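You operate a simulated robot arm through the tools that you are given. There is no shell and no other tool. Be economical: measure what you need, move in short steps, check, and stop when the job is done.

Carry out the task below with a simulated two-armed robot. There is one attempt and no reset: what you move stays moved.

JOB
Take the lid off the grease tin and lay it down on the top of the steel stand. Then put the red rag from the paint table on the grey top of the steel table. Then put one of the thinner cans from the plate bench on the paint table. Then put the steel cup on top of the red hand wheel. Keep to this order. Set down upright: thinner can, steel cup.

Only the result counts: the job must be done as asked and must still hold three seconds after the hand-in. Knocking over, shifting, dropping, spilling or breaking anything else fails it. A push-on lid holds only when it is set on centred and level and pressed home; a screw cap is set on level and turned clockwise until tight.

ROBOT AND FRAMES
Two 7-joint arms with fingered hands on one trunk, on a base that drives. Base frame: it is fixed to the floor where the robot stands at the start and does not move with it; the origin is under the middle of the robot, x ahead of it, y to its left, z up. Lengths are in m, angles in degrees, forces in N, time in s.
The left shoulder is at the start at [0.08, 0.197, 1.481], the right one opposite. With the tool pointing down near the work surface each hand reaches from about 0.1 to 0.7 m from the robot's upright axis, wherever it stands, measured 20 degrees to its own side. Places, roughly: grease tin [0.75, 0.25, 0.75]; grey top of the steel table [16.7, -2.9, 0.7]; hand wheel [18, 0.5, 0.75]; paint table [18.2, -0.2, 0.8]; red rag (6x10x3 cm) [18.1, 0.3, 0.8]; steel cup (7x7x8 cm) [18, 0.8, 0.8]; thinner can [18, 0.5, 0.75]. Payload 4 kg a hand.
Tool frame (each hand has its own): the origin (TCP) lies between the finger pads and is the grasp point; the fingertips stand 0.026 m ahead of it; z points along the fingers, y is the line along which they close. Largest opening 0.132 m; the body of the gripper starts 0.073 m behind the TCP. The gripper is a hand of 4 fingers: y runs from the thumb to the fingers, the wrist lies at [0, 0, -0.239] in the tool frame, and closing takes about 1.5 s.
Orientation is told as [roll, pitch, yaw] about the base's x, y, z axes, in that order, counted from this pose: with the fingers straight down and closing along the base's y, the tool's x points along the base's -x, its y along +y and its z along -z.

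CONTROLS
- The arms move only by the tool nudge_tool. It takes "left_increments", "right_increments" or both (then of equal length, played together; a hand with none holds still); each is a list of rows, each a list of 7 numbers: the closure in counts, from 0 (fully open) to 255 (shut), then the shift along the tool's x, y, z in m, then the turn, a rotation vector about the tool's x, y, z in degrees. In form: [[jaw, tx, ty, tz, wx, wy, wz], ...]. A call has 1 to 12 rows; each row shifts and turns the commanded pose from where the row before left it, along the tool's axes as they then stand. Each row takes 0.2 s and may step no farther than 0.05 m and 8.6 degrees from the row before; otherwise, or with a gripper value out of range, the whole call is refused. Where a pose cannot be reached the arm comes as near as it can. A force on the tool above 40 N (or 10 N above the force at the start of the call, whichever is more), or a blocked arm, ends the call early, and 0.2 s more pass. The fingers move at their own pace (about 0.072 m/s each) and stop on an object; they squeeze with about 23 N. The grip force told is the motor's: it shows also when the fingers shut on nothing. Time passes only in rows, and 0.2 s behind the last, so rows that do not move let the fingers close. It gives the time, the measured TCP pose, the force on the tool (base axes), the opening and the grip force at its end, in the units of the frame above (readings bear some noise), with the torque about the TCP (base axes, N m) and any sound that the robot's microphone picked up.
- Cameras (640 x 400 px; columns grow to the right, rows downward): "scene" is now at [0.0868, 0.0281, 1.6241]; the picture's right is [0.46, -0.89, -0.00], its down [-0.78, -0.40, -0.48] and it looks along [0.42, 0.22, -0.88] (base axes); focal length 258 px, centre (320, 200). "left" rides on the left gripper at [-0.068, 0.002, -0.097] in its tool frame; the picture's right is [-0.02, -1.00, 0.00], its down [0.82, -0.02, -0.58] and it looks along [0.58, -0.01, 0.82] (tool axes); focal length 270 px, centre (320, 200). "right" rides on the right gripper at [0.068, 0.002, -0.097] in its tool frame; the picture's right is [-0.03, 1.00, 0.00], its down [-0.82, -0.02, -0.58] and it looks along [-0.58, -0.01, 0.82] (tool axes); focal length 270 px, centre (320, 200). There is no depth. A picture from a camera that has moved, and an enlarged one, comes with that camera's place and axes in the base frame and with its lens.
- capture(camera): a new picture of that camera. No time passes.
- slide_trunk(by): slides the trunk up (or, below 0, down) by that many m; the arms and the scene camera ride with it, the base frame stays. It gives what a move gives, with no picture.
- base_move(legs): drives the robot by 1 to 6 legs, each [ahead, left, turn to the left] in m, m and degrees, along the robot's own axes; the way and the turn of a leg run together, so that a leg with both is an arc; at most 1.5 m and 180 degrees a leg. The arms and the cameras ride along, it lands a little off, and it stops where it bumps. It gives what a move gives.
- set_grasp(shape, hand): the hand has 4 fingers and takes this shape, open, in about a second: jaw (thumb against the fingers, like two jaws); tri (thumb and two fingers); tip (a fingertip pinch); poke (one finger out to press); point (the index stretched); flat (the hand flat); cup (the hand cupped); fist (a fist). The gripper value then closes the fingers along that shape, each until it touches; the sizes above hold for jaw. It gives what a move gives, with no picture.
- head_to(pan, tilt): turns the head with the scene camera to pan (to the left, within 86 degrees either way) and tilt (down, from -29 to 69), counted from straight ahead of the robot. It gives what a move gives.
- inspect(camera, box): a new picture of the part [left, top, right, bottom] of that camera's present view, enlarged. No time passes.
- hand_in(): hands the job in; it is judged then, once.

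Work in short steps. Places have to be worked out from the pictures, the camera data and where the tool is seen: move nearer, look again, correct. Check each grasp and each placing, and mend what went wrong. You have 165 turns and 130 pictures in all, those below and enlarged ones among them. Open the grippers and draw the arms clear of the work before you hand the job in, unless the task says otherwise.

The tools are called after ">>>" as name(argument=value, ...) on one line, values as JSON. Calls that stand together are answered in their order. nudge_tool: Moves the arms, as the interface text tells. Its arguments: {"type":"object","properties":{"left_increments":{"type":"array"},"right_increments":{"type":"array"}},"required":[]} The other tools are called the same way: slide_trunk (by) slides the trunk up or down; set_grasp (shape, hand) gives the hand a shape; base_move (legs) drives the base; head_to (pan, tilt) turns the head that bears the scene camera; capture (camera) takes a picture; inspect (camera, box) takes an enlarged picture of a part of a camera's view; hand_in () hands the job in.

At the start:

```text
clock: 0.0
left_ee_pos: [0.4001, 0.3082, 1.0494]
left_ee_rot: [2.6, -7.3, -0.2]
left_contact_force: [0.1, 0.2, 0.4]
left_torque: [-0.01, -0.01, 0.02]
left_opening: 0.1318
left_grasp_force: 0.1
left_shape: jaw
right_ee_pos: [0.3111, -0.0658, 1.0464]
right_ee_rot: [0.0, 0.0, -0.1]
right_contact_force: [0.3, 1.0, -0.3]
right_torque: [-0.03, 0.03, -0.01]
right_opening: 0.1319
right_grasp_force: 0.0
right_shape: jaw
trunk travel left (down, up): [-0.782, 0.058]
robot x, y, heading: [0.0015, -0.0005, -0.2]
head pan, tilt: [27.1, 61.6]
```

scene: 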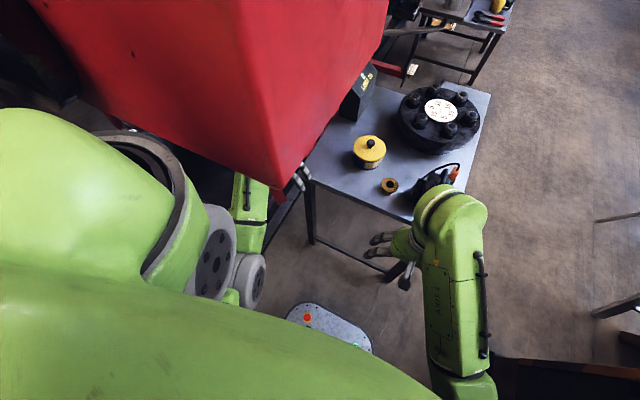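
right: 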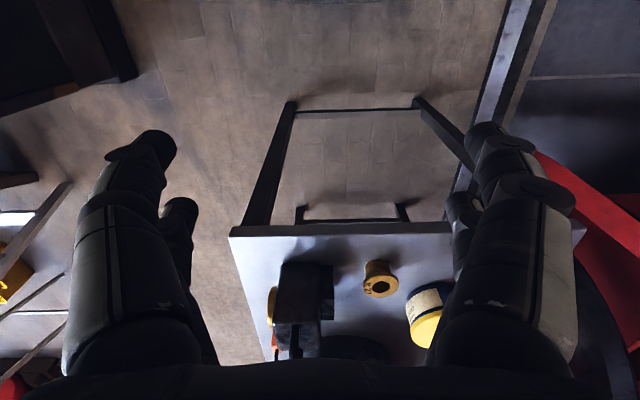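
left: 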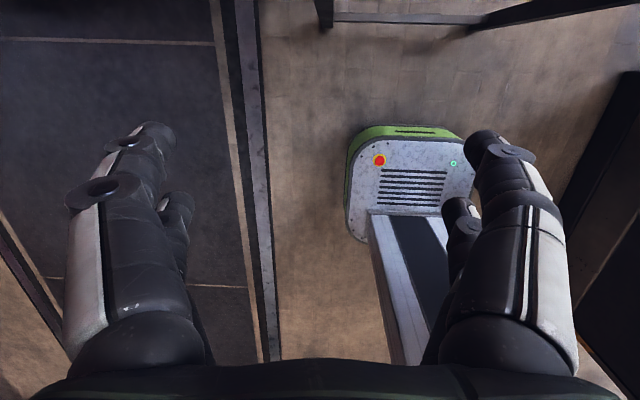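

I'll look around first: the yellow tin with the black knob sits on a grey table; I need to find the steel stand too.

>>> inspect(camera="scene", box=[300, 60, 500, 220])

>>> head_to(pan=0, tilt=35)

>>> capture(camera="scene")

```text
2.50 times, centred on (400, 140) of scene
camera zoom: at [0.0868, 0.0281, 1.6241], right [0.46, -0.89, 0.0], down [-0.78, -0.4, -0.48], along [0.42, 0.22, -0.88], focal length 644 px, centre (120, 350)
```

zoom: 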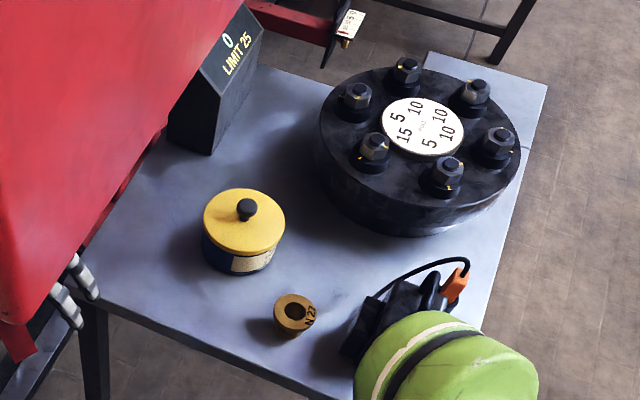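

```text
clock: 0.9
left_ee_pos: [0.402, 0.3103, 1.0464]
left_ee_rot: [2.8, -7.8, 0.1]
left_contact_force: [0.3, 0.2, -0.5]
left_torque: [0.02, 0.03, -0.02]
left_opening: 0.1319
left_grasp_force: 0.0
left_shape: jaw
right_ee_pos: [0.3103, -0.0647, 1.0419]
right_ee_rot: [-0.1, 0.0, 0.1]
right_contact_force: [0.9, 0.0, -0.3]
right_torque: [0.01, 0.01, -0.01]
right_opening: 0.1319
right_grasp_force: 0.0
right_shape: jaw
trunk travel left (down, up): [-0.782, 0.058]
robot x, y, heading: [-0.0023, 0.0011, -0.1]
head pan, tilt: [0.0, 35.0]
```

```text
125 pictures are left
camera scene: at [0.1171, -0.0012, 1.6551], right [0.0, -1.0, 0.0], down [-0.57, 0.0, -0.82], along [0.82, 0.0, -0.57], focal length 258 px, centre (320, 200)
```

scene: 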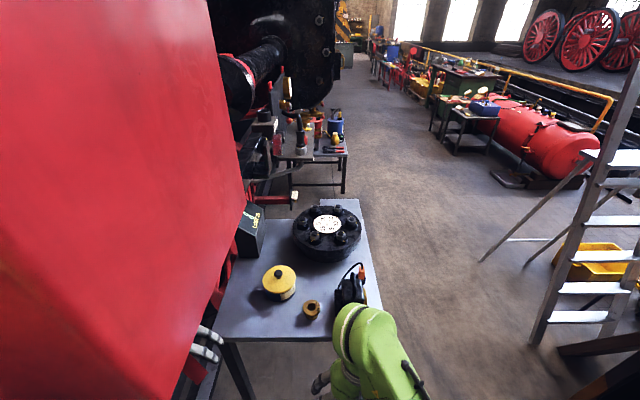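

Look right and left for the steel stand.

>>> head_to(pan=-55, tilt=35)

>>> capture(camera="scene")

>>> head_to(pan=60, tilt=40)

>>> capture(camera="scene")

```text
clock: 2.2
left_ee_pos: [0.4064, 0.3104, 1.0473]
left_ee_rot: [3.0, -8.4, -0.1]
left_contact_force: [0.0, 0.6, -0.2]
left_torque: [-0.02, 0.02, -0.03]
left_opening: 0.1318
left_grasp_force: 0.1
left_shape: jaw
right_ee_pos: [0.3107, -0.0648, 1.0381]
right_ee_rot: [0.0, 0.0, 0.1]
right_contact_force: [0.3, -0.9, -0.6]
right_torque: [0.0, 0.0, 0.01]
right_opening: 0.1315
right_grasp_force: 0.1
right_shape: jaw
trunk travel left (down, up): [-0.782, 0.058]
robot x, y, heading: [-0.0017, 0.0006, 0.0]
head pan, tilt: [-55.0, 35.0]
```

```text
124 pictures are left
camera scene: at [0.0797, -0.0734, 1.6511], right [-0.82, -0.57, 0.0], down [-0.33, 0.47, -0.82], along [0.47, -0.67, -0.57], focal length 258 px, centre (320, 200)
```

scene: 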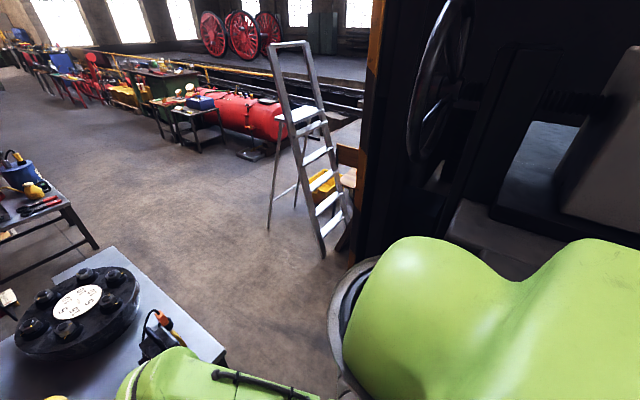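

```text
clock: 4.1
left_ee_pos: [0.4077, 0.3115, 1.0501]
left_ee_rot: [3.1, -8.9, -0.2]
left_contact_force: [-0.7, -0.1, -0.1]
left_torque: [0.02, -0.06, 0.01]
left_opening: 0.1317
left_grasp_force: 0.0
left_shape: jaw
right_ee_pos: [0.3112, -0.0655, 1.0367]
right_ee_rot: [0.0, 0.0, 0.0]
right_contact_force: [0.1, -0.3, 0.4]
right_torque: [0.01, 0.02, 0.04]
right_opening: 0.1321
right_grasp_force: 0.0
right_shape: jaw
trunk travel left (down, up): [-0.782, 0.058]
robot x, y, heading: [0.0033, -0.0022, 0.4]
head pan, tilt: [60.0, 40.0]
```

```text
123 pictures are left
camera scene: at [0.0717, 0.0722, 1.6435], right [0.87, -0.5, 0.0], down [-0.32, -0.56, -0.77], along [0.38, 0.66, -0.64], focal length 258 px, centre (320, 200)
```

scene: 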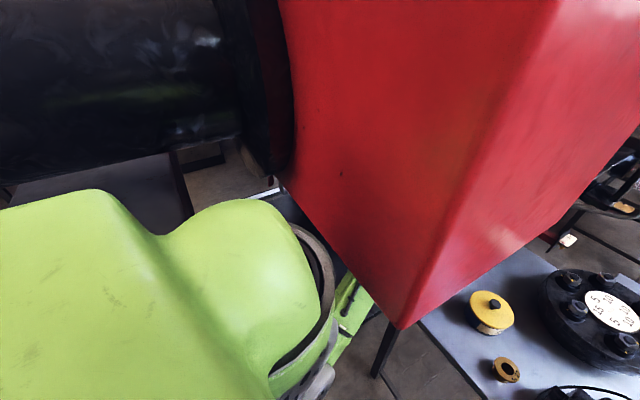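

The stand isn't obvious here. Zoom ahead along the aisle.

>>> head_to(pan=0, tilt=12)

>>> inspect(camera="scene", box=[240, 80, 440, 205])

>>> inspect(camera="scene", box=[220, 180, 420, 305])

>>> inspect(camera="scene", box=[400, 120, 600, 245])

```text
clock: 5.4
left_ee_pos: [0.4085, 0.3116, 1.0507]
left_ee_rot: [3.2, -8.9, 0.0]
left_contact_force: [0.4, 0.3, 0.2]
left_torque: [0.0, 0.01, 0.03]
left_opening: 0.1321
left_grasp_force: 0.0
left_shape: jaw
right_ee_pos: [0.3102, -0.064, 1.0383]
right_ee_rot: [0.0, 0.0, 0.0]
right_contact_force: [0.3, 0.5, 0.9]
right_torque: [0.03, 0.01, -0.02]
right_opening: 0.1318
right_grasp_force: 0.0
right_shape: jaw
trunk travel left (down, up): [-0.782, 0.058]
robot x, y, heading: [0.0008, 0.0016, 0.1]
head pan, tilt: [0.0, 12.0]
```

```text
3.20 times, centred on (340, 142) of scene
camera zoom: at [0.1223, -0.0013, 1.6883], right [0.0, -1.0, 0.0], down [-0.21, 0.0, -0.98], along [0.98, 0.0, -0.21], focal length 824 px, centre (256, 384)
```

zoom: 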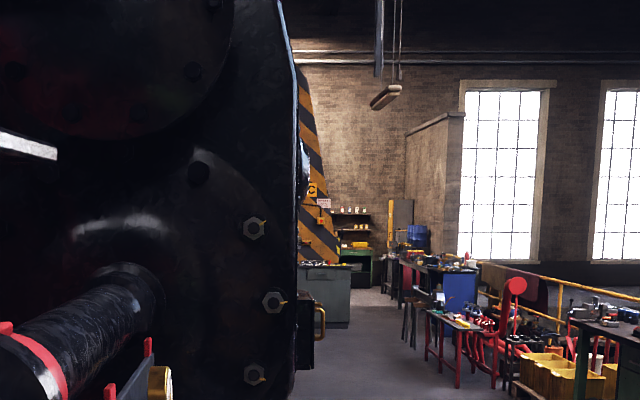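

```text
3.20 times, centred on (320, 242) of scene
camera zoom: at [0.1223, -0.0013, 1.6883], right [0.0, -1.0, 0.0], down [-0.21, 0.0, -0.98], along [0.98, 0.0, -0.21], focal length 824 px, centre (320, 64)
```

zoom: 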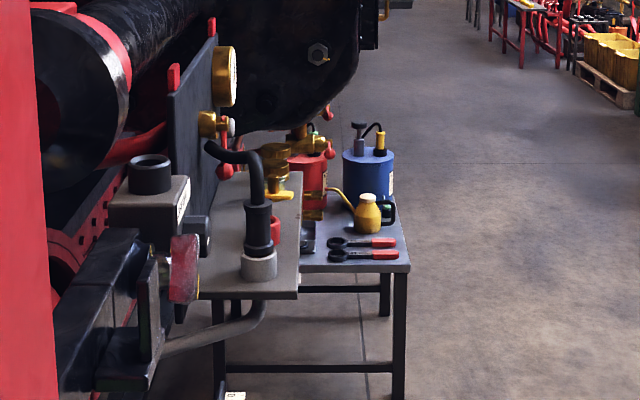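

```text
3.20 times, centred on (500, 182) of scene
camera zoom: at [0.1223, -0.0013, 1.6883], right [0.0, -1.0, 0.0], down [-0.21, 0.0, -0.98], along [0.98, 0.0, -0.21], focal length 824 px, centre (-256, 256)
```

zoom: 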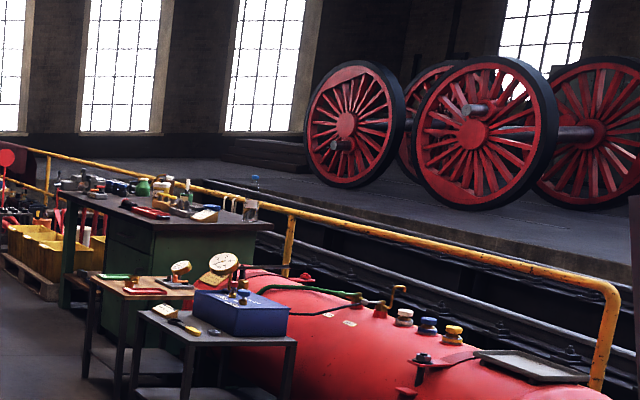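

Check the extreme sides too before deciding what the stand is.

>>> head_to(pan=-86, tilt=20)

>>> capture(camera="scene")

>>> head_to(pan=86, tilt=30)

>>> capture(camera="scene")

```text
clock: 7.0
left_ee_pos: [0.4084, 0.3106, 1.0501]
left_ee_rot: [3.1, -8.8, -0.2]
left_contact_force: [-0.1, 0.6, 0.4]
left_torque: [0.01, -0.02, 0.0]
left_opening: 0.132
left_grasp_force: 0.2
left_shape: jaw
right_ee_pos: [0.3107, -0.0646, 1.0379]
right_ee_rot: [0.0, 0.0, -0.1]
right_contact_force: [-0.2, 0.7, -0.3]
right_torque: [0.01, 0.0, 0.05]
right_opening: 0.1318
right_grasp_force: 0.0
right_shape: jaw
trunk travel left (down, up): [-0.782, 0.058]
robot x, y, heading: [0.0006, 0.0038, -0.0]
head pan, tilt: [-85.9, 20.0]
```

```text
119 pictures are left
camera scene: at [0.0358, -0.0943, 1.6753], right [-1.0, -0.07, 0.0], down [-0.02, 0.34, -0.94], along [0.07, -0.94, -0.34], focal length 258 px, centre (320, 200)
```

scene: 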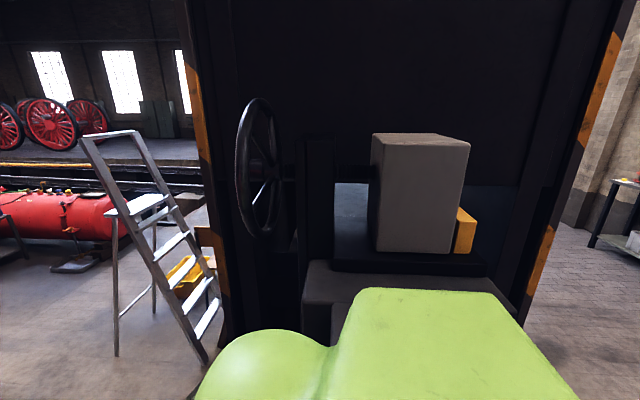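

```text
clock: 9.6
left_ee_pos: [0.408, 0.3096, 1.0505]
left_ee_rot: [3.2, -8.9, -0.3]
left_contact_force: [-0.2, 0.7, -0.2]
left_torque: [-0.02, -0.02, -0.01]
left_opening: 0.1319
left_grasp_force: 0.1
left_shape: jaw
right_ee_pos: [0.3113, -0.0639, 1.0374]
right_ee_rot: [0.1, 0.0, 0.0]
right_contact_force: [0.1, 0.5, 0.1]
right_torque: [-0.01, 0.0, 0.04]
right_opening: 0.1319
right_grasp_force: 0.0
right_shape: jaw
trunk travel left (down, up): [-0.782, 0.058]
robot x, y, heading: [-0.0015, 0.0013, -0.2]
head pan, tilt: [85.9, 30.0]
```

```text
118 pictures are left
camera scene: at [0.0355, 0.0888, 1.6592], right [1.0, -0.07, 0.0], down [-0.04, -0.5, -0.87], along [0.06, 0.86, -0.5], focal length 258 px, centre (320, 200)
```

scene: 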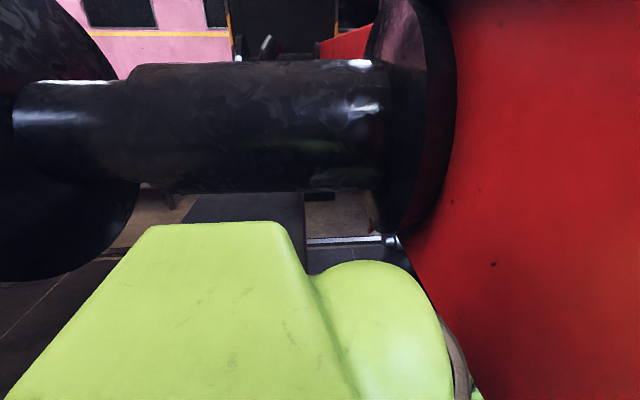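

The estimate by parallax puts the red beam's lower corner at about (0.17, 0.12, 1.43), so the left shoulder cannot go straight ahead. The grey table under the tin looks like the steel stand. I step the base to the right first, clear of the beam.

>>> base_move(legs=[[0, -0.22, 0]])

>>> head_to(pan=20, tilt=45)

>>> capture(camera="scene")

```text
clock: 11.4
left_ee_pos: [0.4075, 0.2241, 1.1184]
left_ee_rot: [7.6, -19.9, 27.7]
left_contact_force: [0.4, -0.3, 3.4]
left_torque: [-0.03, 0.07, -0.03]
left_opening: 0.1322
left_grasp_force: 0.0
left_shape: jaw
right_ee_pos: [0.3313, -0.3022, 1.0263]
right_ee_rot: [4.0, -1.0, 5.5]
right_contact_force: [-0.6, -0.3, 0.3]
right_torque: [0.03, -0.01, -0.03]
right_opening: 0.1321
right_grasp_force: 0.1
right_shape: jaw
trunk travel left (down, up): [-0.782, 0.058]
robot x, y, heading: [0.0175, -0.2063, 3.2]
head pan, tilt: [85.9, 30.0]
stopped in leg 1: the robot was blocked; the commanded pose is now the measured one
```

```text
clock: 12.7
left_ee_pos: [0.4134, 0.2139, 1.1174]
left_ee_rot: [6.8, -19.8, 24.4]
left_contact_force: [0.0, -0.4, 0.1]
left_torque: [0.07, 0.0, -0.01]
left_opening: 0.132
left_grasp_force: 0.0
left_shape: jaw
right_ee_pos: [0.3327, -0.294, 1.0312]
right_ee_rot: [3.2, -0.8, 5.3]
right_contact_force: [-0.2, -0.4, -0.1]
right_torque: [-0.03, 0.0, 0.01]
right_opening: 0.132
right_grasp_force: 0.1
right_shape: jaw
trunk travel left (down, up): [-0.782, 0.058]
robot x, y, heading: [0.0238, -0.2066, 3.2]
head pan, tilt: [20.0, 45.0]
```

```text
117 pictures are left
camera scene: at [0.1259, -0.1005, 1.6354], right [0.4, -0.92, 0.04], down [-0.65, -0.32, -0.69], along [0.65, 0.25, -0.72], focal length 258 px, centre (320, 200)
```

scene: 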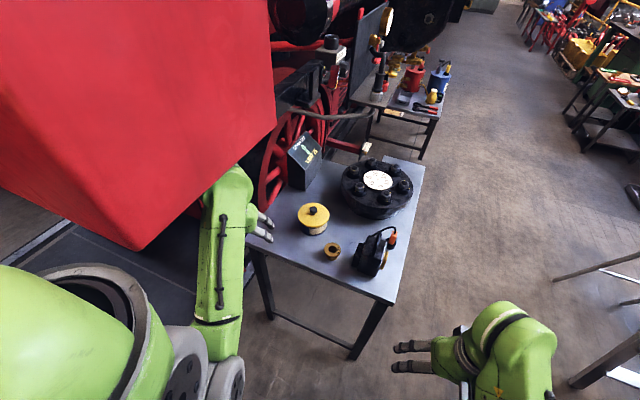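

The move was blocked and the left arm got deflected by the beam, and the robot leans a little. I lower the trunk some, so that the arm slips under the beam's edge, and look.

>>> slide_trunk(by=-0.1)

>>> head_to(pan=65, tilt=50)

>>> capture(camera="scene")

```text
clock: 13.7
left_ee_pos: [0.3627, 0.1726, 0.95]
left_ee_rot: [9.5, -4.4, 25.4]
left_contact_force: [0.9, -0.7, 0.1]
left_torque: [0.09, 0.1, 0.0]
left_opening: 0.132
left_grasp_force: 0.1
left_shape: jaw
right_ee_pos: [0.3339, -0.328, 0.9807]
right_ee_rot: [5.0, -1.3, 3.6]
right_contact_force: [-0.6, 0.5, 0.4]
right_torque: [0.02, 0.03, -0.05]
right_opening: 0.1319
right_grasp_force: 0.0
right_shape: jaw
trunk travel left (down, up): [-0.729, 0.111]
robot x, y, heading: [0.0204, -0.2022, 3.0]
head pan, tilt: [20.0, 45.0]
stopped: the arm was blocked; the commanded pose is now the measured one
```

```text
clock: 14.8
left_ee_pos: [0.3739, 0.1675, 0.944]
left_ee_rot: [9.0, -4.3, 23.8]
left_contact_force: [0.7, 0.8, 0.1]
left_torque: [0.02, 0.0, 0.0]
left_opening: 0.1321
left_grasp_force: 0.0
left_shape: jaw
right_ee_pos: [0.3302, -0.3243, 0.9748]
right_ee_rot: [4.6, -0.4, 3.7]
right_contact_force: [0.1, -0.6, -0.3]
right_torque: [0.01, 0.0, 0.01]
right_opening: 0.1321
right_grasp_force: 0.0
right_shape: jaw
trunk travel left (down, up): [-0.729, 0.111]
robot x, y, heading: [0.0179, -0.2131, 2.0]
head pan, tilt: [65.0, 50.0]
```

```text
116 pictures are left
camera scene: at [0.0857, -0.0817, 1.5776], right [0.92, -0.39, 0.01], down [-0.3, -0.73, -0.61], along [0.25, 0.56, -0.79], focal length 258 px, centre (320, 200)
```

scene: 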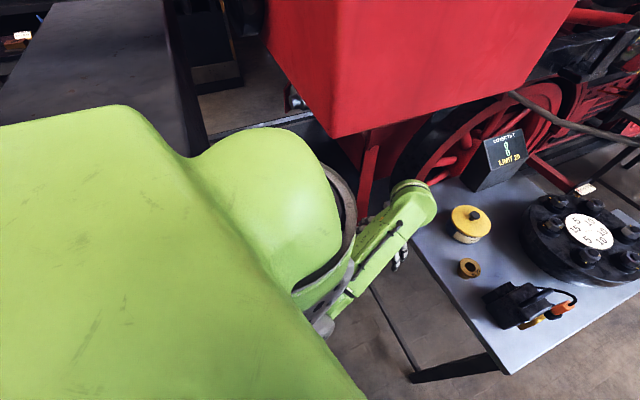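

The robot still leans; check what's on the right and low down.

>>> head_to(pan=-70, tilt=60)

>>> capture(camera="scene")

>>> capture(camera="left")

>>> capture(camera="right")

```text
clock: 17.0
left_ee_pos: [0.3792, 0.1658, 0.9463]
left_ee_rot: [9.0, -5.3, 22.9]
left_contact_force: [-0.8, -0.7, -0.4]
left_torque: [0.0, 0.03, -0.03]
left_opening: 0.1319
left_grasp_force: 0.1
left_shape: jaw
right_ee_pos: [0.3302, -0.3241, 0.9714]
right_ee_rot: [4.6, -0.7, 3.7]
right_contact_force: [0.1, 0.0, 0.1]
right_torque: [-0.02, 0.03, -0.01]
right_opening: 0.132
right_grasp_force: 0.0
right_shape: jaw
trunk travel left (down, up): [-0.729, 0.111]
robot x, y, heading: [0.0165, -0.2076, 2.0]
head pan, tilt: [-70.0, 60.0]
```

```text
115 pictures are left
camera scene: at [0.0788, -0.2146, 1.5669], right [-0.93, -0.37, 0.02], down [-0.33, 0.78, -0.53], along [0.18, -0.5, -0.85], focal length 258 px, centre (320, 200)
```

scene: 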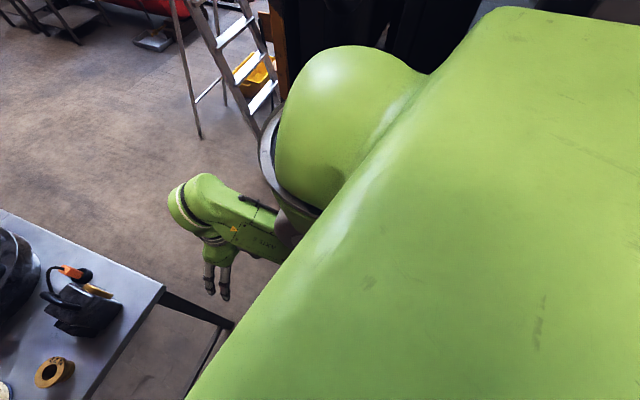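

```text
114 pictures are left
camera left: at [0.4392, 0.1772, 1.0473], right [0.42, -0.89, -0.15], down [-0.75, -0.44, 0.49], along [-0.51, -0.09, -0.86], focal length 270 px, centre (320, 200)
```

left: 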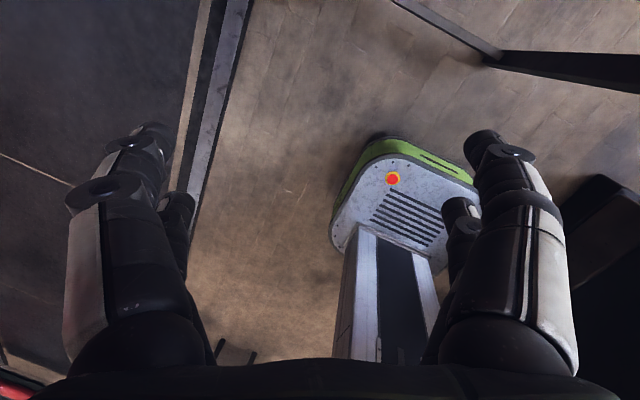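

```text
113 pictures are left
camera right: at [0.2615, -0.3359, 1.068], right [-0.04, 1.0, 0.08], down [0.81, -0.02, 0.58], along [0.58, 0.09, -0.81], focal length 270 px, centre (320, 200)
```

right: 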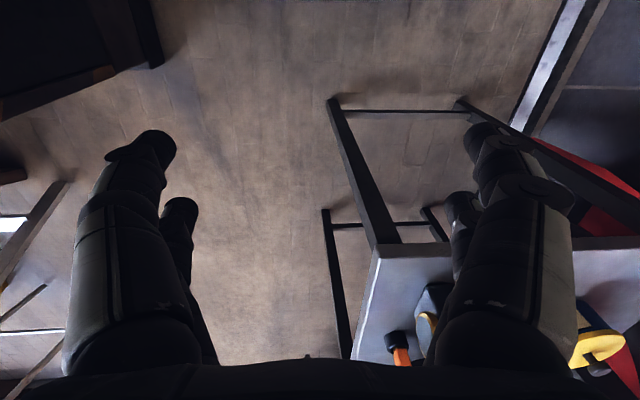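

Parallax puts the crane's hand wheel at about (0.17, -0.5, 1.58): my right shoulder bumped into that. I step back left a bit to relieve it and see whether the lean goes.

>>> base_move(legs=[[0, 0.07, 0]])

>>> slide_trunk(by=-0.15)

>>> head_to(pan=-70, tilt=20)

>>> capture(camera="scene")

```text
clock: 17.8
left_ee_pos: [0.388, 0.1663, 0.9518]
left_ee_rot: [9.9, -5.6, 22.1]
left_contact_force: [-0.8, 0.3, 0.5]
left_torque: [-0.02, 0.02, -0.02]
left_opening: 0.132
left_grasp_force: 0.1
left_shape: jaw
right_ee_pos: [0.3313, -0.3262, 0.9688]
right_ee_rot: [5.3, -0.3, 2.6]
right_contact_force: [0.6, -0.2, 0.8]
right_torque: [-0.02, -0.03, 0.01]
right_opening: 0.1318
right_grasp_force: 0.1
right_shape: jaw
trunk travel left (down, up): [-0.729, 0.111]
robot x, y, heading: [0.0148, -0.1936, 1.5]
head pan, tilt: [-70.0, 60.0]
stopped in leg 1: the robot was blocked; the commanded pose is now the measured one
```

```text
clock: 19.5
left_ee_pos: [0.3787, 0.1683, 0.8039]
left_ee_rot: [9.4, -5.7, 22.6]
left_contact_force: [-0.5, 0.6, 0.0]
left_torque: [-0.02, -0.06, -0.02]
left_opening: 0.1319
left_grasp_force: 0.0
left_shape: jaw
right_ee_pos: [0.3256, -0.326, 0.8241]
right_ee_rot: [5.1, -0.7, 3.1]
right_contact_force: [0.8, 0.7, -1.2]
right_torque: [-0.09, 0.0, -0.02]
right_opening: 0.1319
right_grasp_force: 0.0
right_shape: jaw
trunk travel left (down, up): [-0.579, 0.261]
robot x, y, heading: [0.015, -0.1964, 1.5]
head pan, tilt: [-70.0, 60.0]
```

```text
clock: 20.6
left_ee_pos: [0.3815, 0.1682, 0.8052]
left_ee_rot: [9.4, -6.2, 22.6]
left_contact_force: [-0.6, -0.1, -0.5]
left_torque: [0.0, -0.01, -0.02]
left_opening: 0.1319
left_grasp_force: 0.0
left_shape: jaw
right_ee_pos: [0.3252, -0.325, 0.8218]
right_ee_rot: [5.2, -0.7, 3.2]
right_contact_force: [0.0, -0.7, 0.1]
right_torque: [0.03, 0.03, -0.01]
right_opening: 0.1318
right_grasp_force: 0.0
right_shape: jaw
trunk travel left (down, up): [-0.579, 0.261]
robot x, y, heading: [0.0186, -0.1968, 1.8]
head pan, tilt: [-70.0, 20.0]
```

```text
112 pictures are left
camera scene: at [0.0846, -0.242, 1.4753], right [-0.93, -0.37, 0.01], down [-0.13, 0.29, -0.95], along [0.35, -0.88, -0.32], focal length 258 px, centre (320, 200)
```

scene: 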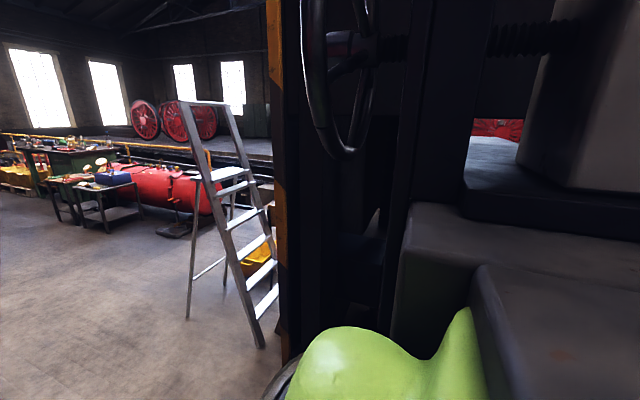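

The shoulders are now below beam height. Step ahead a little, away from both sides, and check for lean.

>>> base_move(legs=[[0.1, 0, 0]])

>>> head_to(pan=20, tilt=45)

>>> capture(camera="scene")

```text
clock: 21.7
left_ee_pos: [0.4751, 0.153, 0.8098]
left_ee_rot: [9.4, -7.0, 20.6]
left_contact_force: [-0.8, 0.4, -0.7]
left_torque: [0.0, -0.08, -0.07]
left_opening: 0.1322
left_grasp_force: 0.1
left_shape: jaw
right_ee_pos: [0.4038, -0.3392, 0.8231]
right_ee_rot: [5.3, -1.3, 0.9]
right_contact_force: [0.1, -0.2, -0.4]
right_torque: [0.07, 0.03, 0.0]
right_opening: 0.1319
right_grasp_force: 0.0
right_shape: jaw
trunk travel left (down, up): [-0.579, 0.261]
robot x, y, heading: [0.1074, -0.1923, -0.3]
head pan, tilt: [-70.0, 20.0]
```

```text
clock: 23.4
left_ee_pos: [0.4784, 0.1528, 0.8109]
left_ee_rot: [9.4, -7.3, 20.6]
left_contact_force: [-0.1, -0.7, -0.7]
left_torque: [0.02, -0.01, -0.02]
left_opening: 0.132
left_grasp_force: 0.1
left_shape: jaw
right_ee_pos: [0.4033, -0.3387, 0.823]
right_ee_rot: [5.4, -1.5, 0.7]
right_contact_force: [0.5, -0.7, 1.2]
right_torque: [-0.05, 0.0, 0.0]
right_opening: 0.132
right_grasp_force: 0.1
right_shape: jaw
trunk travel left (down, up): [-0.579, 0.261]
robot x, y, heading: [0.1028, -0.1956, -0.1]
head pan, tilt: [20.0, 45.0]
```

```text
111 pictures are left
camera scene: at [0.2025, -0.1365, 1.4333], right [0.34, -0.94, 0.02], down [-0.66, -0.26, -0.71], along [0.67, 0.22, -0.71], focal length 258 px, centre (320, 200)
```

scene: 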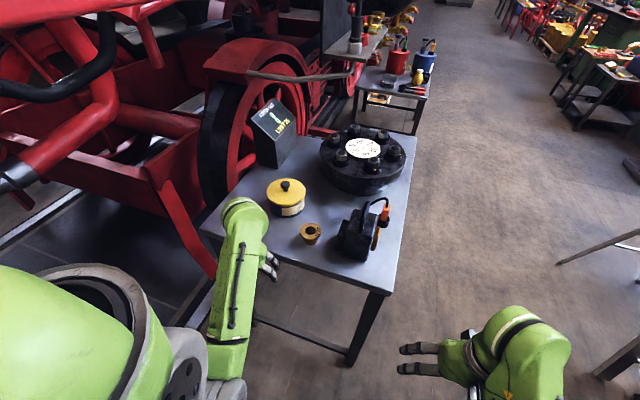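

The view is clear now. Triangulating the knob: about (0.755, 0.158, 0.865), table top ≈0.77, free front-left corner around (0.68, 0.305) for the lid. I raise and level the left hand before driving closer.

>>> nudge_tool(left_increments=[[0, 0, 0, -0.04, 1.6, 1.2, 0], [0, 0, 0, -0.04, 1.6, 1.2, 0], [0, 0, 0, -0.04, 1.6, 1.2, 0], [0, 0, 0, -0.04, 1.6, 1.2, 0], [0, 0, 0, -0.04, 1.5, 1.2, 0], [0, 0, 0, -0.04, 1.5, 1.2, 0]], right_increments=[[0, 0, 0, -0.03, 0.9, 0.2, 0], [0, 0, 0, -0.03, 0.9, 0.2, 0], [0, 0, 0, -0.03, 0.9, 0.2, 0], [0, 0, 0, -0.03, 0.9, 0.2, 0], [0, 0, 0, -0.03, 0.9, 0.2, 0], [0, 0, 0, -0.03, 0.9, 0.2, 0]])

>>> base_move(legs=[[0.12, 0, 0]])

>>> capture(camera="scene")

```text
clock: 24.8
left_ee_pos: [0.4926, 0.138, 0.8387]
left_ee_rot: [-0.2, 0.3, 19.8]
left_contact_force: [-2.3, 5.7, 24.6]
left_torque: [-1.75, -1.12, 0.12]
left_opening: 0.1321
left_grasp_force: 0.1
left_shape: jaw
left hand out of reach, approached as far as the arm can: row 2, 3, 4, 5, 6
right_ee_pos: [0.4138, -0.3425, 0.8493]
right_ee_rot: [-0.3, -0.2, -0.7]
right_contact_force: [0.5, 0.2, 0.2]
right_torque: [0.06, -0.02, 0.03]
right_opening: 0.1321
right_grasp_force: 0.1
right_shape: jaw
right hand out of reach, approached as far as the arm can: row 1, 2, 3, 4, 5, 6
trunk travel left (down, up): [-0.579, 0.261]
robot x, y, heading: [0.0995, -0.1853, -1.5]
head pan, tilt: [20.0, 45.0]
```

```text
clock: 25.8
left_ee_pos: [0.5347, 0.1024, 0.8434]
left_ee_rot: [0.8, 0.2, 13.8]
left_contact_force: [-20.1, -1.4, 11.9]
left_torque: [-0.9, -0.04, -1.34]
left_opening: 0.1318
left_grasp_force: 0.1
left_shape: jaw
right_ee_pos: [0.4212, -0.3727, 0.8514]
right_ee_rot: [0.3, -0.3, -5.5]
right_contact_force: [-0.1, 1.0, 0.7]
right_torque: [0.0, 0.01, 0.04]
right_opening: 0.1318
right_grasp_force: 0.0
right_shape: jaw
trunk travel left (down, up): [-0.579, 0.261]
robot x, y, heading: [0.1232, -0.1865, -6.3]
head pan, tilt: [20.0, 45.0]
stopped in leg 1: the force on the tool passed its limit at 87 N (the readings are from after the stop); the commanded pose is now the measured one
```

```text
110 pictures are left
camera scene: at [0.2235, -0.1478, 1.4339], right [0.24, -0.97, 0.02], down [-0.68, -0.18, -0.71], along [0.69, 0.16, -0.71], focal length 258 px, centre (320, 200)
```

scene: 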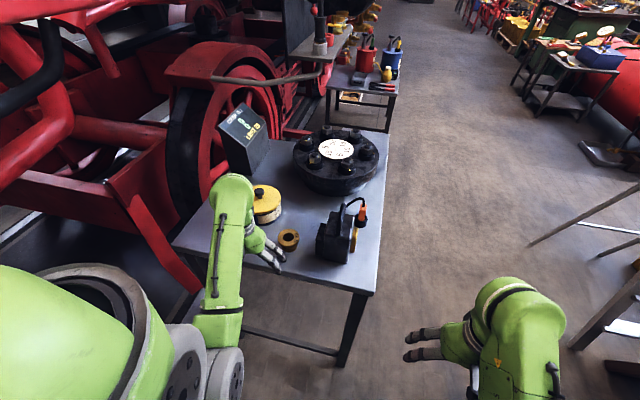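

The left hand met the table edge: the arm cannot go higher with the trunk this low. Back off slightly, then raise the trunk.

>>> base_move(legs=[[-0.06, 0, 3]])

>>> slide_trunk(by=0.1)

>>> capture(camera="scene")

>>> capture(camera="left")

```text
clock: 26.6
left_ee_pos: [0.5124, 0.111, 0.8438]
left_ee_rot: [0.7, -0.1, 15.3]
left_contact_force: [0.0, -0.5, 2.0]
left_torque: [-0.15, -0.09, -0.03]
left_opening: 0.132
left_grasp_force: 0.2
left_shape: jaw
right_ee_pos: [0.4067, -0.3664, 0.8497]
right_ee_rot: [0.5, -0.4, -4.8]
right_contact_force: [-0.1, 0.3, -0.4]
right_torque: [0.04, 0.04, 0.0]
right_opening: 0.1319
right_grasp_force: 0.0
right_shape: jaw
trunk travel left (down, up): [-0.579, 0.261]
robot x, y, heading: [0.0983, -0.1806, -5.0]
head pan, tilt: [20.0, 45.0]
stopped in leg 1: the robot was blocked; the commanded pose is now the measured one
```

```text
clock: 28.0
left_ee_pos: [0.5099, 0.1118, 0.9453]
left_ee_rot: [0.8, -0.2, 15.4]
left_contact_force: [-0.4, -0.1, -0.6]
left_torque: [-0.01, -0.01, 0.01]
left_opening: 0.1321
left_grasp_force: 0.1
left_shape: jaw
right_ee_pos: [0.405, -0.3637, 0.9521]
right_ee_rot: [0.6, -0.5, -4.4]
right_contact_force: [-0.1, -0.3, -0.6]
right_torque: [0.0, -0.01, 0.01]
right_opening: 0.1322
right_grasp_force: 0.1
right_shape: jaw
trunk travel left (down, up): [-0.679, 0.161]
robot x, y, heading: [0.0993, -0.1852, -5.1]
head pan, tilt: [20.0, 45.0]
```

```text
109 pictures are left
camera scene: at [0.2031, -0.145, 1.5345], right [0.26, -0.97, 0.01], down [-0.68, -0.19, -0.7], along [0.68, 0.17, -0.71], focal length 258 px, centre (320, 200)
```

scene: 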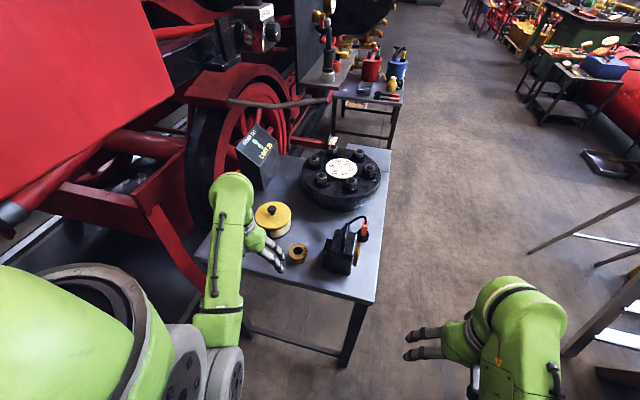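

```text
108 pictures are left
camera left: at [0.5752, 0.1323, 1.0415], right [0.29, -0.96, -0.01], down [-0.78, -0.24, 0.57], along [-0.55, -0.16, -0.82], focal length 270 px, centre (320, 200)
```

left: 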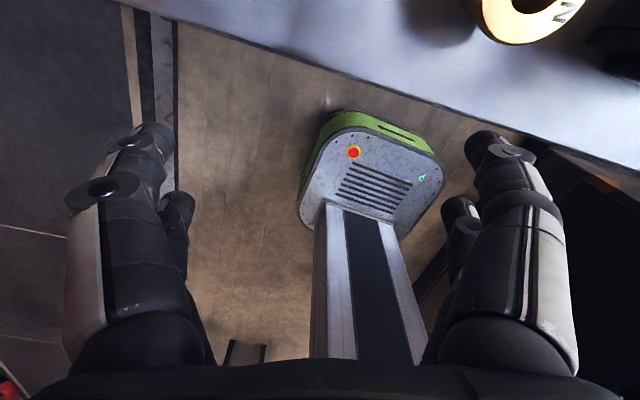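

Hand is clear at z 0.945 (tips 0.92, knob 0.87). Drive ahead 0.14 with a slight left turn.

>>> base_move(legs=[[0.14, 0, 4]])

>>> capture(camera="scene")

>>> capture(camera="left")

```text
clock: 29.3
left_ee_pos: [0.6227, 0.116, 0.9469]
left_ee_rot: [1.3, -0.2, 17.9]
left_contact_force: [-1.4, 0.7, 0.3]
left_torque: [-0.1, -0.06, -0.01]
left_opening: 0.1319
left_grasp_force: 0.1
left_shape: jaw
right_ee_pos: [0.5394, -0.366, 0.9489]
right_ee_rot: [1.2, -0.4, -2.0]
right_contact_force: [0.0, 1.8, 0.4]
right_torque: [-0.16, 0.05, -0.03]
right_opening: 0.132
right_grasp_force: 0.0
right_shape: jaw
trunk travel left (down, up): [-0.679, 0.161]
robot x, y, heading: [0.221, -0.189, -2.5]
head pan, tilt: [20.0, 45.0]
stopped in leg 1: the robot was blocked; the commanded pose is now the measured one
```

```text
107 pictures are left
camera scene: at [0.3295, -0.1621, 1.5338], right [0.3, -0.95, 0.0], down [-0.68, -0.22, -0.7], along [0.67, 0.21, -0.71], focal length 258 px, centre (320, 200)
```

scene: 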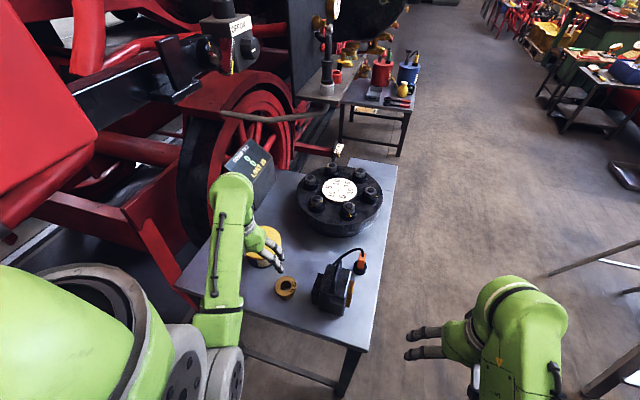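

```text
106 pictures are left
camera left: at [0.6872, 0.1365, 1.0428], right [0.33, -0.94, -0.02], down [-0.77, -0.28, 0.57], along [-0.55, -0.17, -0.82], focal length 270 px, centre (320, 200)
```

left: 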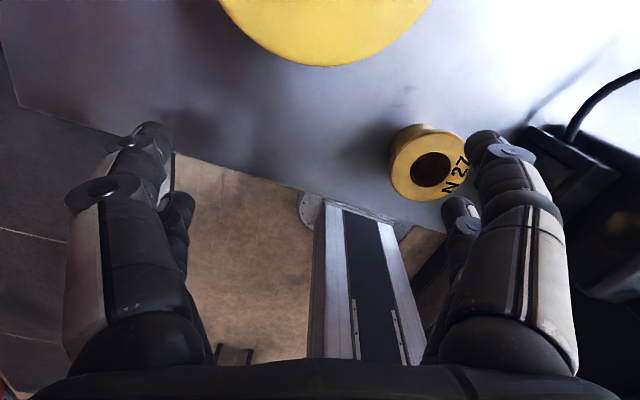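

Hand is over the table at (0.623, 0.116, 0.947). I move it toward the knob and look with the left camera.

>>> nudge_tool(left_increments=[[0, -0.035, 0.001, 0, 0.4, 0, 0], [0, -0.035, 0.001, 0, 0.4, 0, 0], [0, -0.035, 0.001, 0, 0.4, 0, 0]])

>>> capture(camera="left")

>>> inspect(camera="scene", box=[180, 130, 400, 290])

```text
clock: 30.1
left_ee_pos: [0.7233, 0.1483, 0.9492]
left_ee_rot: [0.4, -0.1, 17.9]
left_contact_force: [0.3, 0.1, -0.2]
left_torque: [0.0, 0.0, 0.01]
left_opening: 0.1322
left_grasp_force: 0.0
left_shape: jaw
right_ee_pos: [0.5404, -0.3697, 0.9484]
right_ee_rot: [1.4, -0.3, -2.1]
right_contact_force: [-0.6, 0.8, 0.2]
right_torque: [-0.02, 0.01, -0.03]
right_opening: 0.132
right_grasp_force: 0.1
right_shape: jaw
trunk travel left (down, up): [-0.679, 0.161]
robot x, y, heading: [0.2224, -0.1889, -2.5]
head pan, tilt: [20.0, 45.0]
```

```text
105 pictures are left
camera left: at [0.7873, 0.1702, 1.0441], right [0.33, -0.94, -0.01], down [-0.77, -0.27, 0.57], along [-0.54, -0.19, -0.82], focal length 270 px, centre (320, 200)
```

left: 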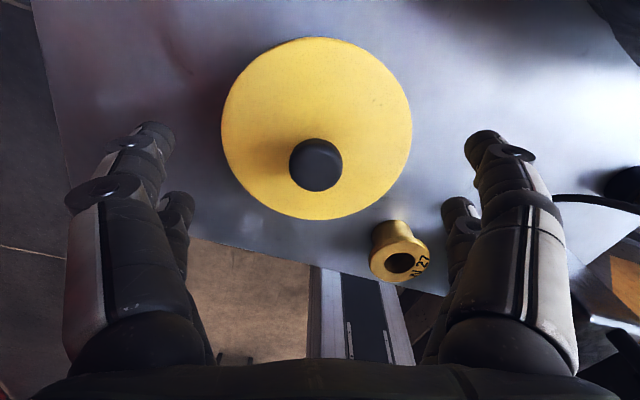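

```text
2.50 times, centred on (290, 210) of scene
camera zoom: at [0.3302, -0.1673, 1.5338], right [0.3, -0.95, 0.0], down [-0.68, -0.21, -0.71], along [0.67, 0.21, -0.71], focal length 644 px, centre (395, 175)
```

zoom: 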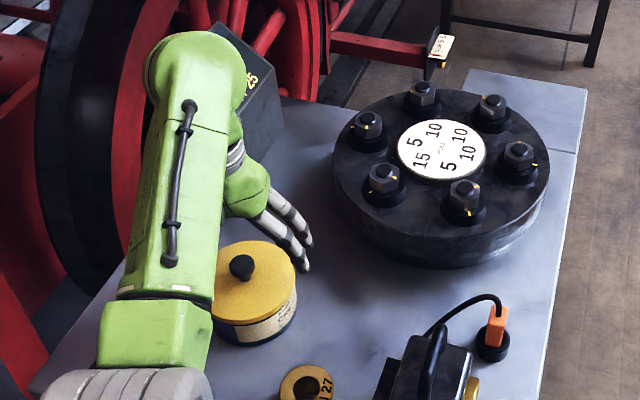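

Worked out from the circle's perspective: knob top at about (0.717, 0.148, 0.90), lid top 0.874. I descend to TCP z≈0.908 and close on the knob.

>>> nudge_tool(left_increments=[[0, 0.006, 0.0, 0.014, 0.4, 0, 0], [0, 0, 0, 0.014, 0, 0, 0], [0, 0, 0, 0.013, 0, 0, 0]])

>>> nudge_tool(left_increments=[[255, 0, 0, 0, 0, 0, 0], [255, 0, 0, 0, 0, 0, 0], [255, 0, 0, 0, 0, 0, 0], [255, 0, 0, 0, 0, 0, 0], [255, 0, 0, 0, 0, 0, 0], [255, 0, 0, 0, 0, 0, 0], [255, 0, 0, 0, 0, 0, 0], [255, 0, 0, 0, 0, 0, 0]])

>>> capture(camera="left")

```text
clock: 30.9
left_ee_pos: [0.7174, 0.147, 0.908]
left_ee_rot: [-0.2, -0.3, 17.9]
left_contact_force: [0.1, 0.5, -0.5]
left_torque: [-0.02, 0.01, -0.02]
left_opening: 0.1322
left_grasp_force: 0.1
left_shape: jaw
right_ee_pos: [0.5395, -0.3708, 0.9484]
right_ee_rot: [1.4, -0.3, -2.1]
right_contact_force: [0.3, -0.3, -0.6]
right_torque: [0.01, -0.03, 0.01]
right_opening: 0.1322
right_grasp_force: 0.0
right_shape: jaw
trunk travel left (down, up): [-0.679, 0.161]
robot x, y, heading: [0.2196, -0.185, -2.1]
head pan, tilt: [20.0, 45.0]
```

```text
clock: 32.7
left_ee_pos: [0.7173, 0.1464, 0.9079]
left_ee_rot: [-0.1, -0.4, 17.9]
left_contact_force: [-4.8, -0.6, 18.2]
left_torque: [-0.06, 0.02, -0.36]
left_opening: 0.104
left_grasp_force: 23.0
left_shape: jaw
right_ee_pos: [0.539, -0.3699, 0.947]
right_ee_rot: [1.5, -0.3, -2.2]
right_contact_force: [-0.4, -0.7, -0.1]
right_torque: [0.04, -0.02, -0.02]
right_opening: 0.1322
right_grasp_force: 0.2
right_shape: jaw
trunk travel left (down, up): [-0.679, 0.161]
robot x, y, heading: [0.2183, -0.19, -2.5]
head pan, tilt: [20.0, 45.0]
```

```text
103 pictures are left
camera left: at [0.7815, 0.1696, 1.0042], right [0.33, -0.94, 0.0], down [-0.77, -0.27, 0.57], along [-0.54, -0.19, -0.82], focal length 270 px, centre (320, 200)
```

left: 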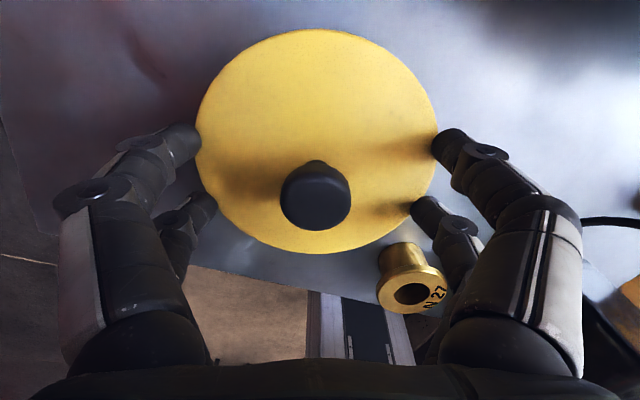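

The fingers met the lid rim: from two views the lid is about 0.109 wide with top at z≈0.895 and knob top ≈0.916. I open, go up 0.018 and close on the knob instead.

>>> nudge_tool(left_increments=[[0, 0, 0, 0, 0, 0, 0], [0, 0, 0, 0, 0, 0, 0], [0, 0, 0, 0, 0, 0, 0], [0, 0, 0, -0.009, 0, 0, 0], [0, 0, 0, -0.008, 0, 0, 0]])

>>> nudge_tool(left_increments=[[255, 0, 0, 0, 0, 0, 0], [255, 0, 0, 0, 0, 0, 0], [255, 0, 0, 0, 0, 0, 0], [255, 0, 0, 0, 0, 0, 0], [255, 0, 0, 0, 0, 0, 0], [255, 0, 0, 0, 0, 0, 0], [255, 0, 0, 0, 0, 0, 0], [255, 0, 0, 0, 0, 0, 0]])

>>> capture(camera="left")

```text
clock: 33.9
left_ee_pos: [0.7153, 0.1457, 0.9252]
left_ee_rot: [-0.1, -0.1, 17.9]
left_contact_force: [-0.1, -0.2, -0.3]
left_torque: [0.0, -0.01, 0.01]
left_opening: 0.1317
left_grasp_force: 0.0
left_shape: jaw
right_ee_pos: [0.5397, -0.3701, 0.9477]
right_ee_rot: [1.4, -0.4, -2.1]
right_contact_force: [-0.2, 0.3, -0.1]
right_torque: [0.02, 0.02, 0.0]
right_opening: 0.1321
right_grasp_force: 0.0
right_shape: jaw
trunk travel left (down, up): [-0.679, 0.161]
robot x, y, heading: [0.2169, -0.1896, -2.7]
head pan, tilt: [20.0, 45.0]
```

```text
clock: 35.7
left_ee_pos: [0.7158, 0.146, 0.9249]
left_ee_rot: [-0.1, -0.2, 17.8]
left_contact_force: [-0.5, 0.1, 0.5]
left_torque: [-0.06, 0.01, 0.0]
left_opening: 0.0
left_grasp_force: 23.3
left_shape: jaw
right_ee_pos: [0.5396, -0.3708, 0.9474]
right_ee_rot: [1.5, -0.2, -2.0]
right_contact_force: [-0.2, 0.1, 0.2]
right_torque: [-0.01, -0.03, 0.0]
right_opening: 0.1319
right_grasp_force: 0.1
right_shape: jaw
trunk travel left (down, up): [-0.679, 0.161]
robot x, y, heading: [0.2198, -0.1886, -2.4]
head pan, tilt: [20.0, 45.0]
heard: snap
```

```text
102 pictures are left
camera left: at [0.7804, 0.1687, 1.0208], right [0.33, -0.94, 0.0], down [-0.77, -0.27, 0.57], along [-0.54, -0.19, -0.82], focal length 270 px, centre (320, 200)
```

left: 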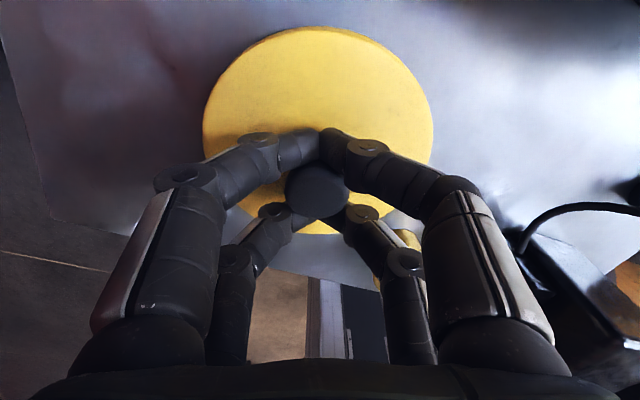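

The fingers closed in pairs around the knob, and a snap sounded – perhaps the lid came loose. Lift slightly and look.

>>> nudge_tool(left_increments=[[255, 0, 0, -0.01, 0, 0, 0], [255, 0, 0, -0.01, 0, 0, 0], [255, 0, 0, -0.01, 0, 0, 0]])

>>> capture(camera="left")

>>> inspect(camera="scene", box=[180, 130, 400, 290])

```text
clock: 36.5
left_ee_pos: [0.7164, 0.1464, 0.9539]
left_ee_rot: [-0.1, -0.1, 17.9]
left_contact_force: [0.2, -0.2, -1.1]
left_torque: [0.0, 0.0, -0.01]
left_opening: 0.0002
left_grasp_force: 23.2
left_shape: jaw
right_ee_pos: [0.5384, -0.3696, 0.9482]
right_ee_rot: [1.4, -0.3, -2.1]
right_contact_force: [0.4, 0.6, -0.1]
right_torque: [0.01, 0.03, -0.01]
right_opening: 0.1321
right_grasp_force: 0.0
right_shape: jaw
trunk travel left (down, up): [-0.679, 0.161]
robot x, y, heading: [0.2198, -0.1882, -2.4]
head pan, tilt: [20.0, 45.0]
```

```text
101 pictures are left
camera left: at [0.781, 0.1691, 1.0495], right [0.33, -0.94, 0.0], down [-0.77, -0.27, 0.57], along [-0.54, -0.19, -0.82], focal length 270 px, centre (320, 200)
```

left: 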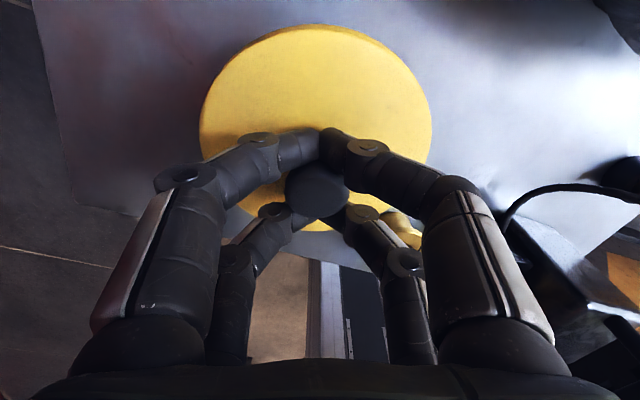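

```text
2.50 times, centred on (290, 210) of scene
camera zoom: at [0.3302, -0.1674, 1.5338], right [0.3, -0.95, 0.0], down [-0.68, -0.21, -0.71], along [0.67, 0.21, -0.71], focal length 644 px, centre (395, 175)
```

zoom: 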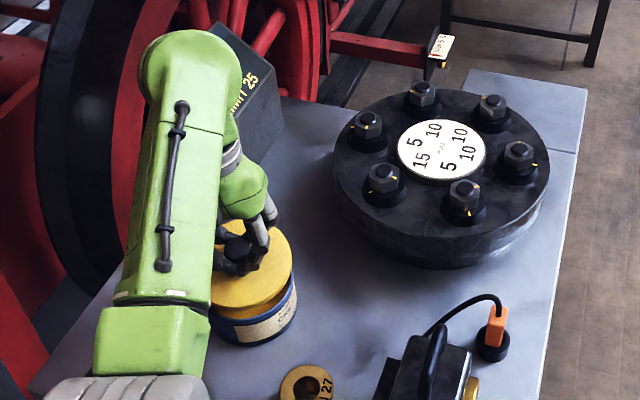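

The lid is off and held; the open tin stayed. From views the table top is at z≈0.815, front edge x≈0.535, left edge y≈0.36. I lift and carry the lid to above (0.63, 0.27).

>>> nudge_tool(left_increments=[[255, 0, 0, -0.025, 0, 0, 0], [255, 0.009, 0.029, 0, 0, 0, 0], [255, 0.009, 0.029, 0, 0, 0, 0], [255, 0.009, 0.029, 0, 0, 0, 0], [255, 0.009, 0.029, 0, 0, 0, 0], [255, 0.008, 0.028, 0, 0, 0, 0]])

>>> capture(camera="left")

>>> capture(camera="scene")

```text
clock: 37.9
left_ee_pos: [0.6302, 0.2679, 0.9779]
left_ee_rot: [-0.1, -0.2, 17.9]
left_contact_force: [0.7, 0.1, -1.0]
left_torque: [0.05, 0.0, -0.03]
left_opening: 0.0
left_grasp_force: 22.6
left_shape: jaw
right_ee_pos: [0.5403, -0.3707, 0.947]
right_ee_rot: [1.4, -0.3, -2.1]
right_contact_force: [0.6, 0.6, -0.1]
right_torque: [-0.02, -0.02, -0.01]
right_opening: 0.1318
right_grasp_force: 0.0
right_shape: jaw
trunk travel left (down, up): [-0.679, 0.161]
robot x, y, heading: [0.2172, -0.1901, -2.8]
head pan, tilt: [20.0, 45.0]
```

```text
99 pictures are left
camera left: at [0.6941, 0.2924, 1.0741], right [0.33, -0.94, 0.0], down [-0.77, -0.27, 0.57], along [-0.54, -0.19, -0.82], focal length 270 px, centre (320, 200)
```

left: 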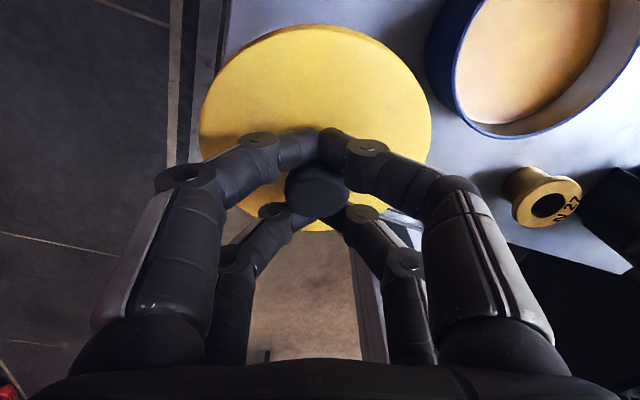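

```text
98 pictures are left
camera scene: at [0.3302, -0.1673, 1.5338], right [0.3, -0.95, 0.0], down [-0.68, -0.21, -0.71], along [0.67, 0.21, -0.71], focal length 258 px, centre (320, 200)
```

scene: 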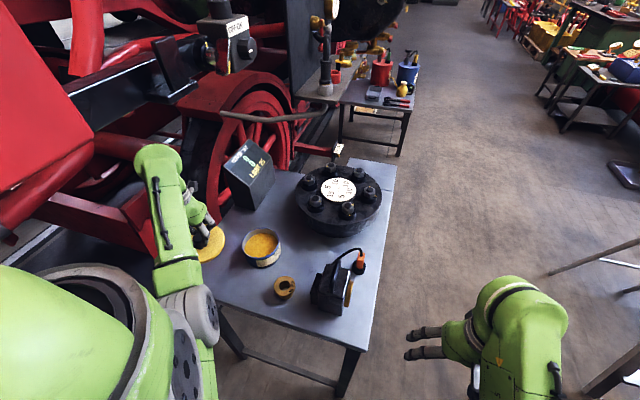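

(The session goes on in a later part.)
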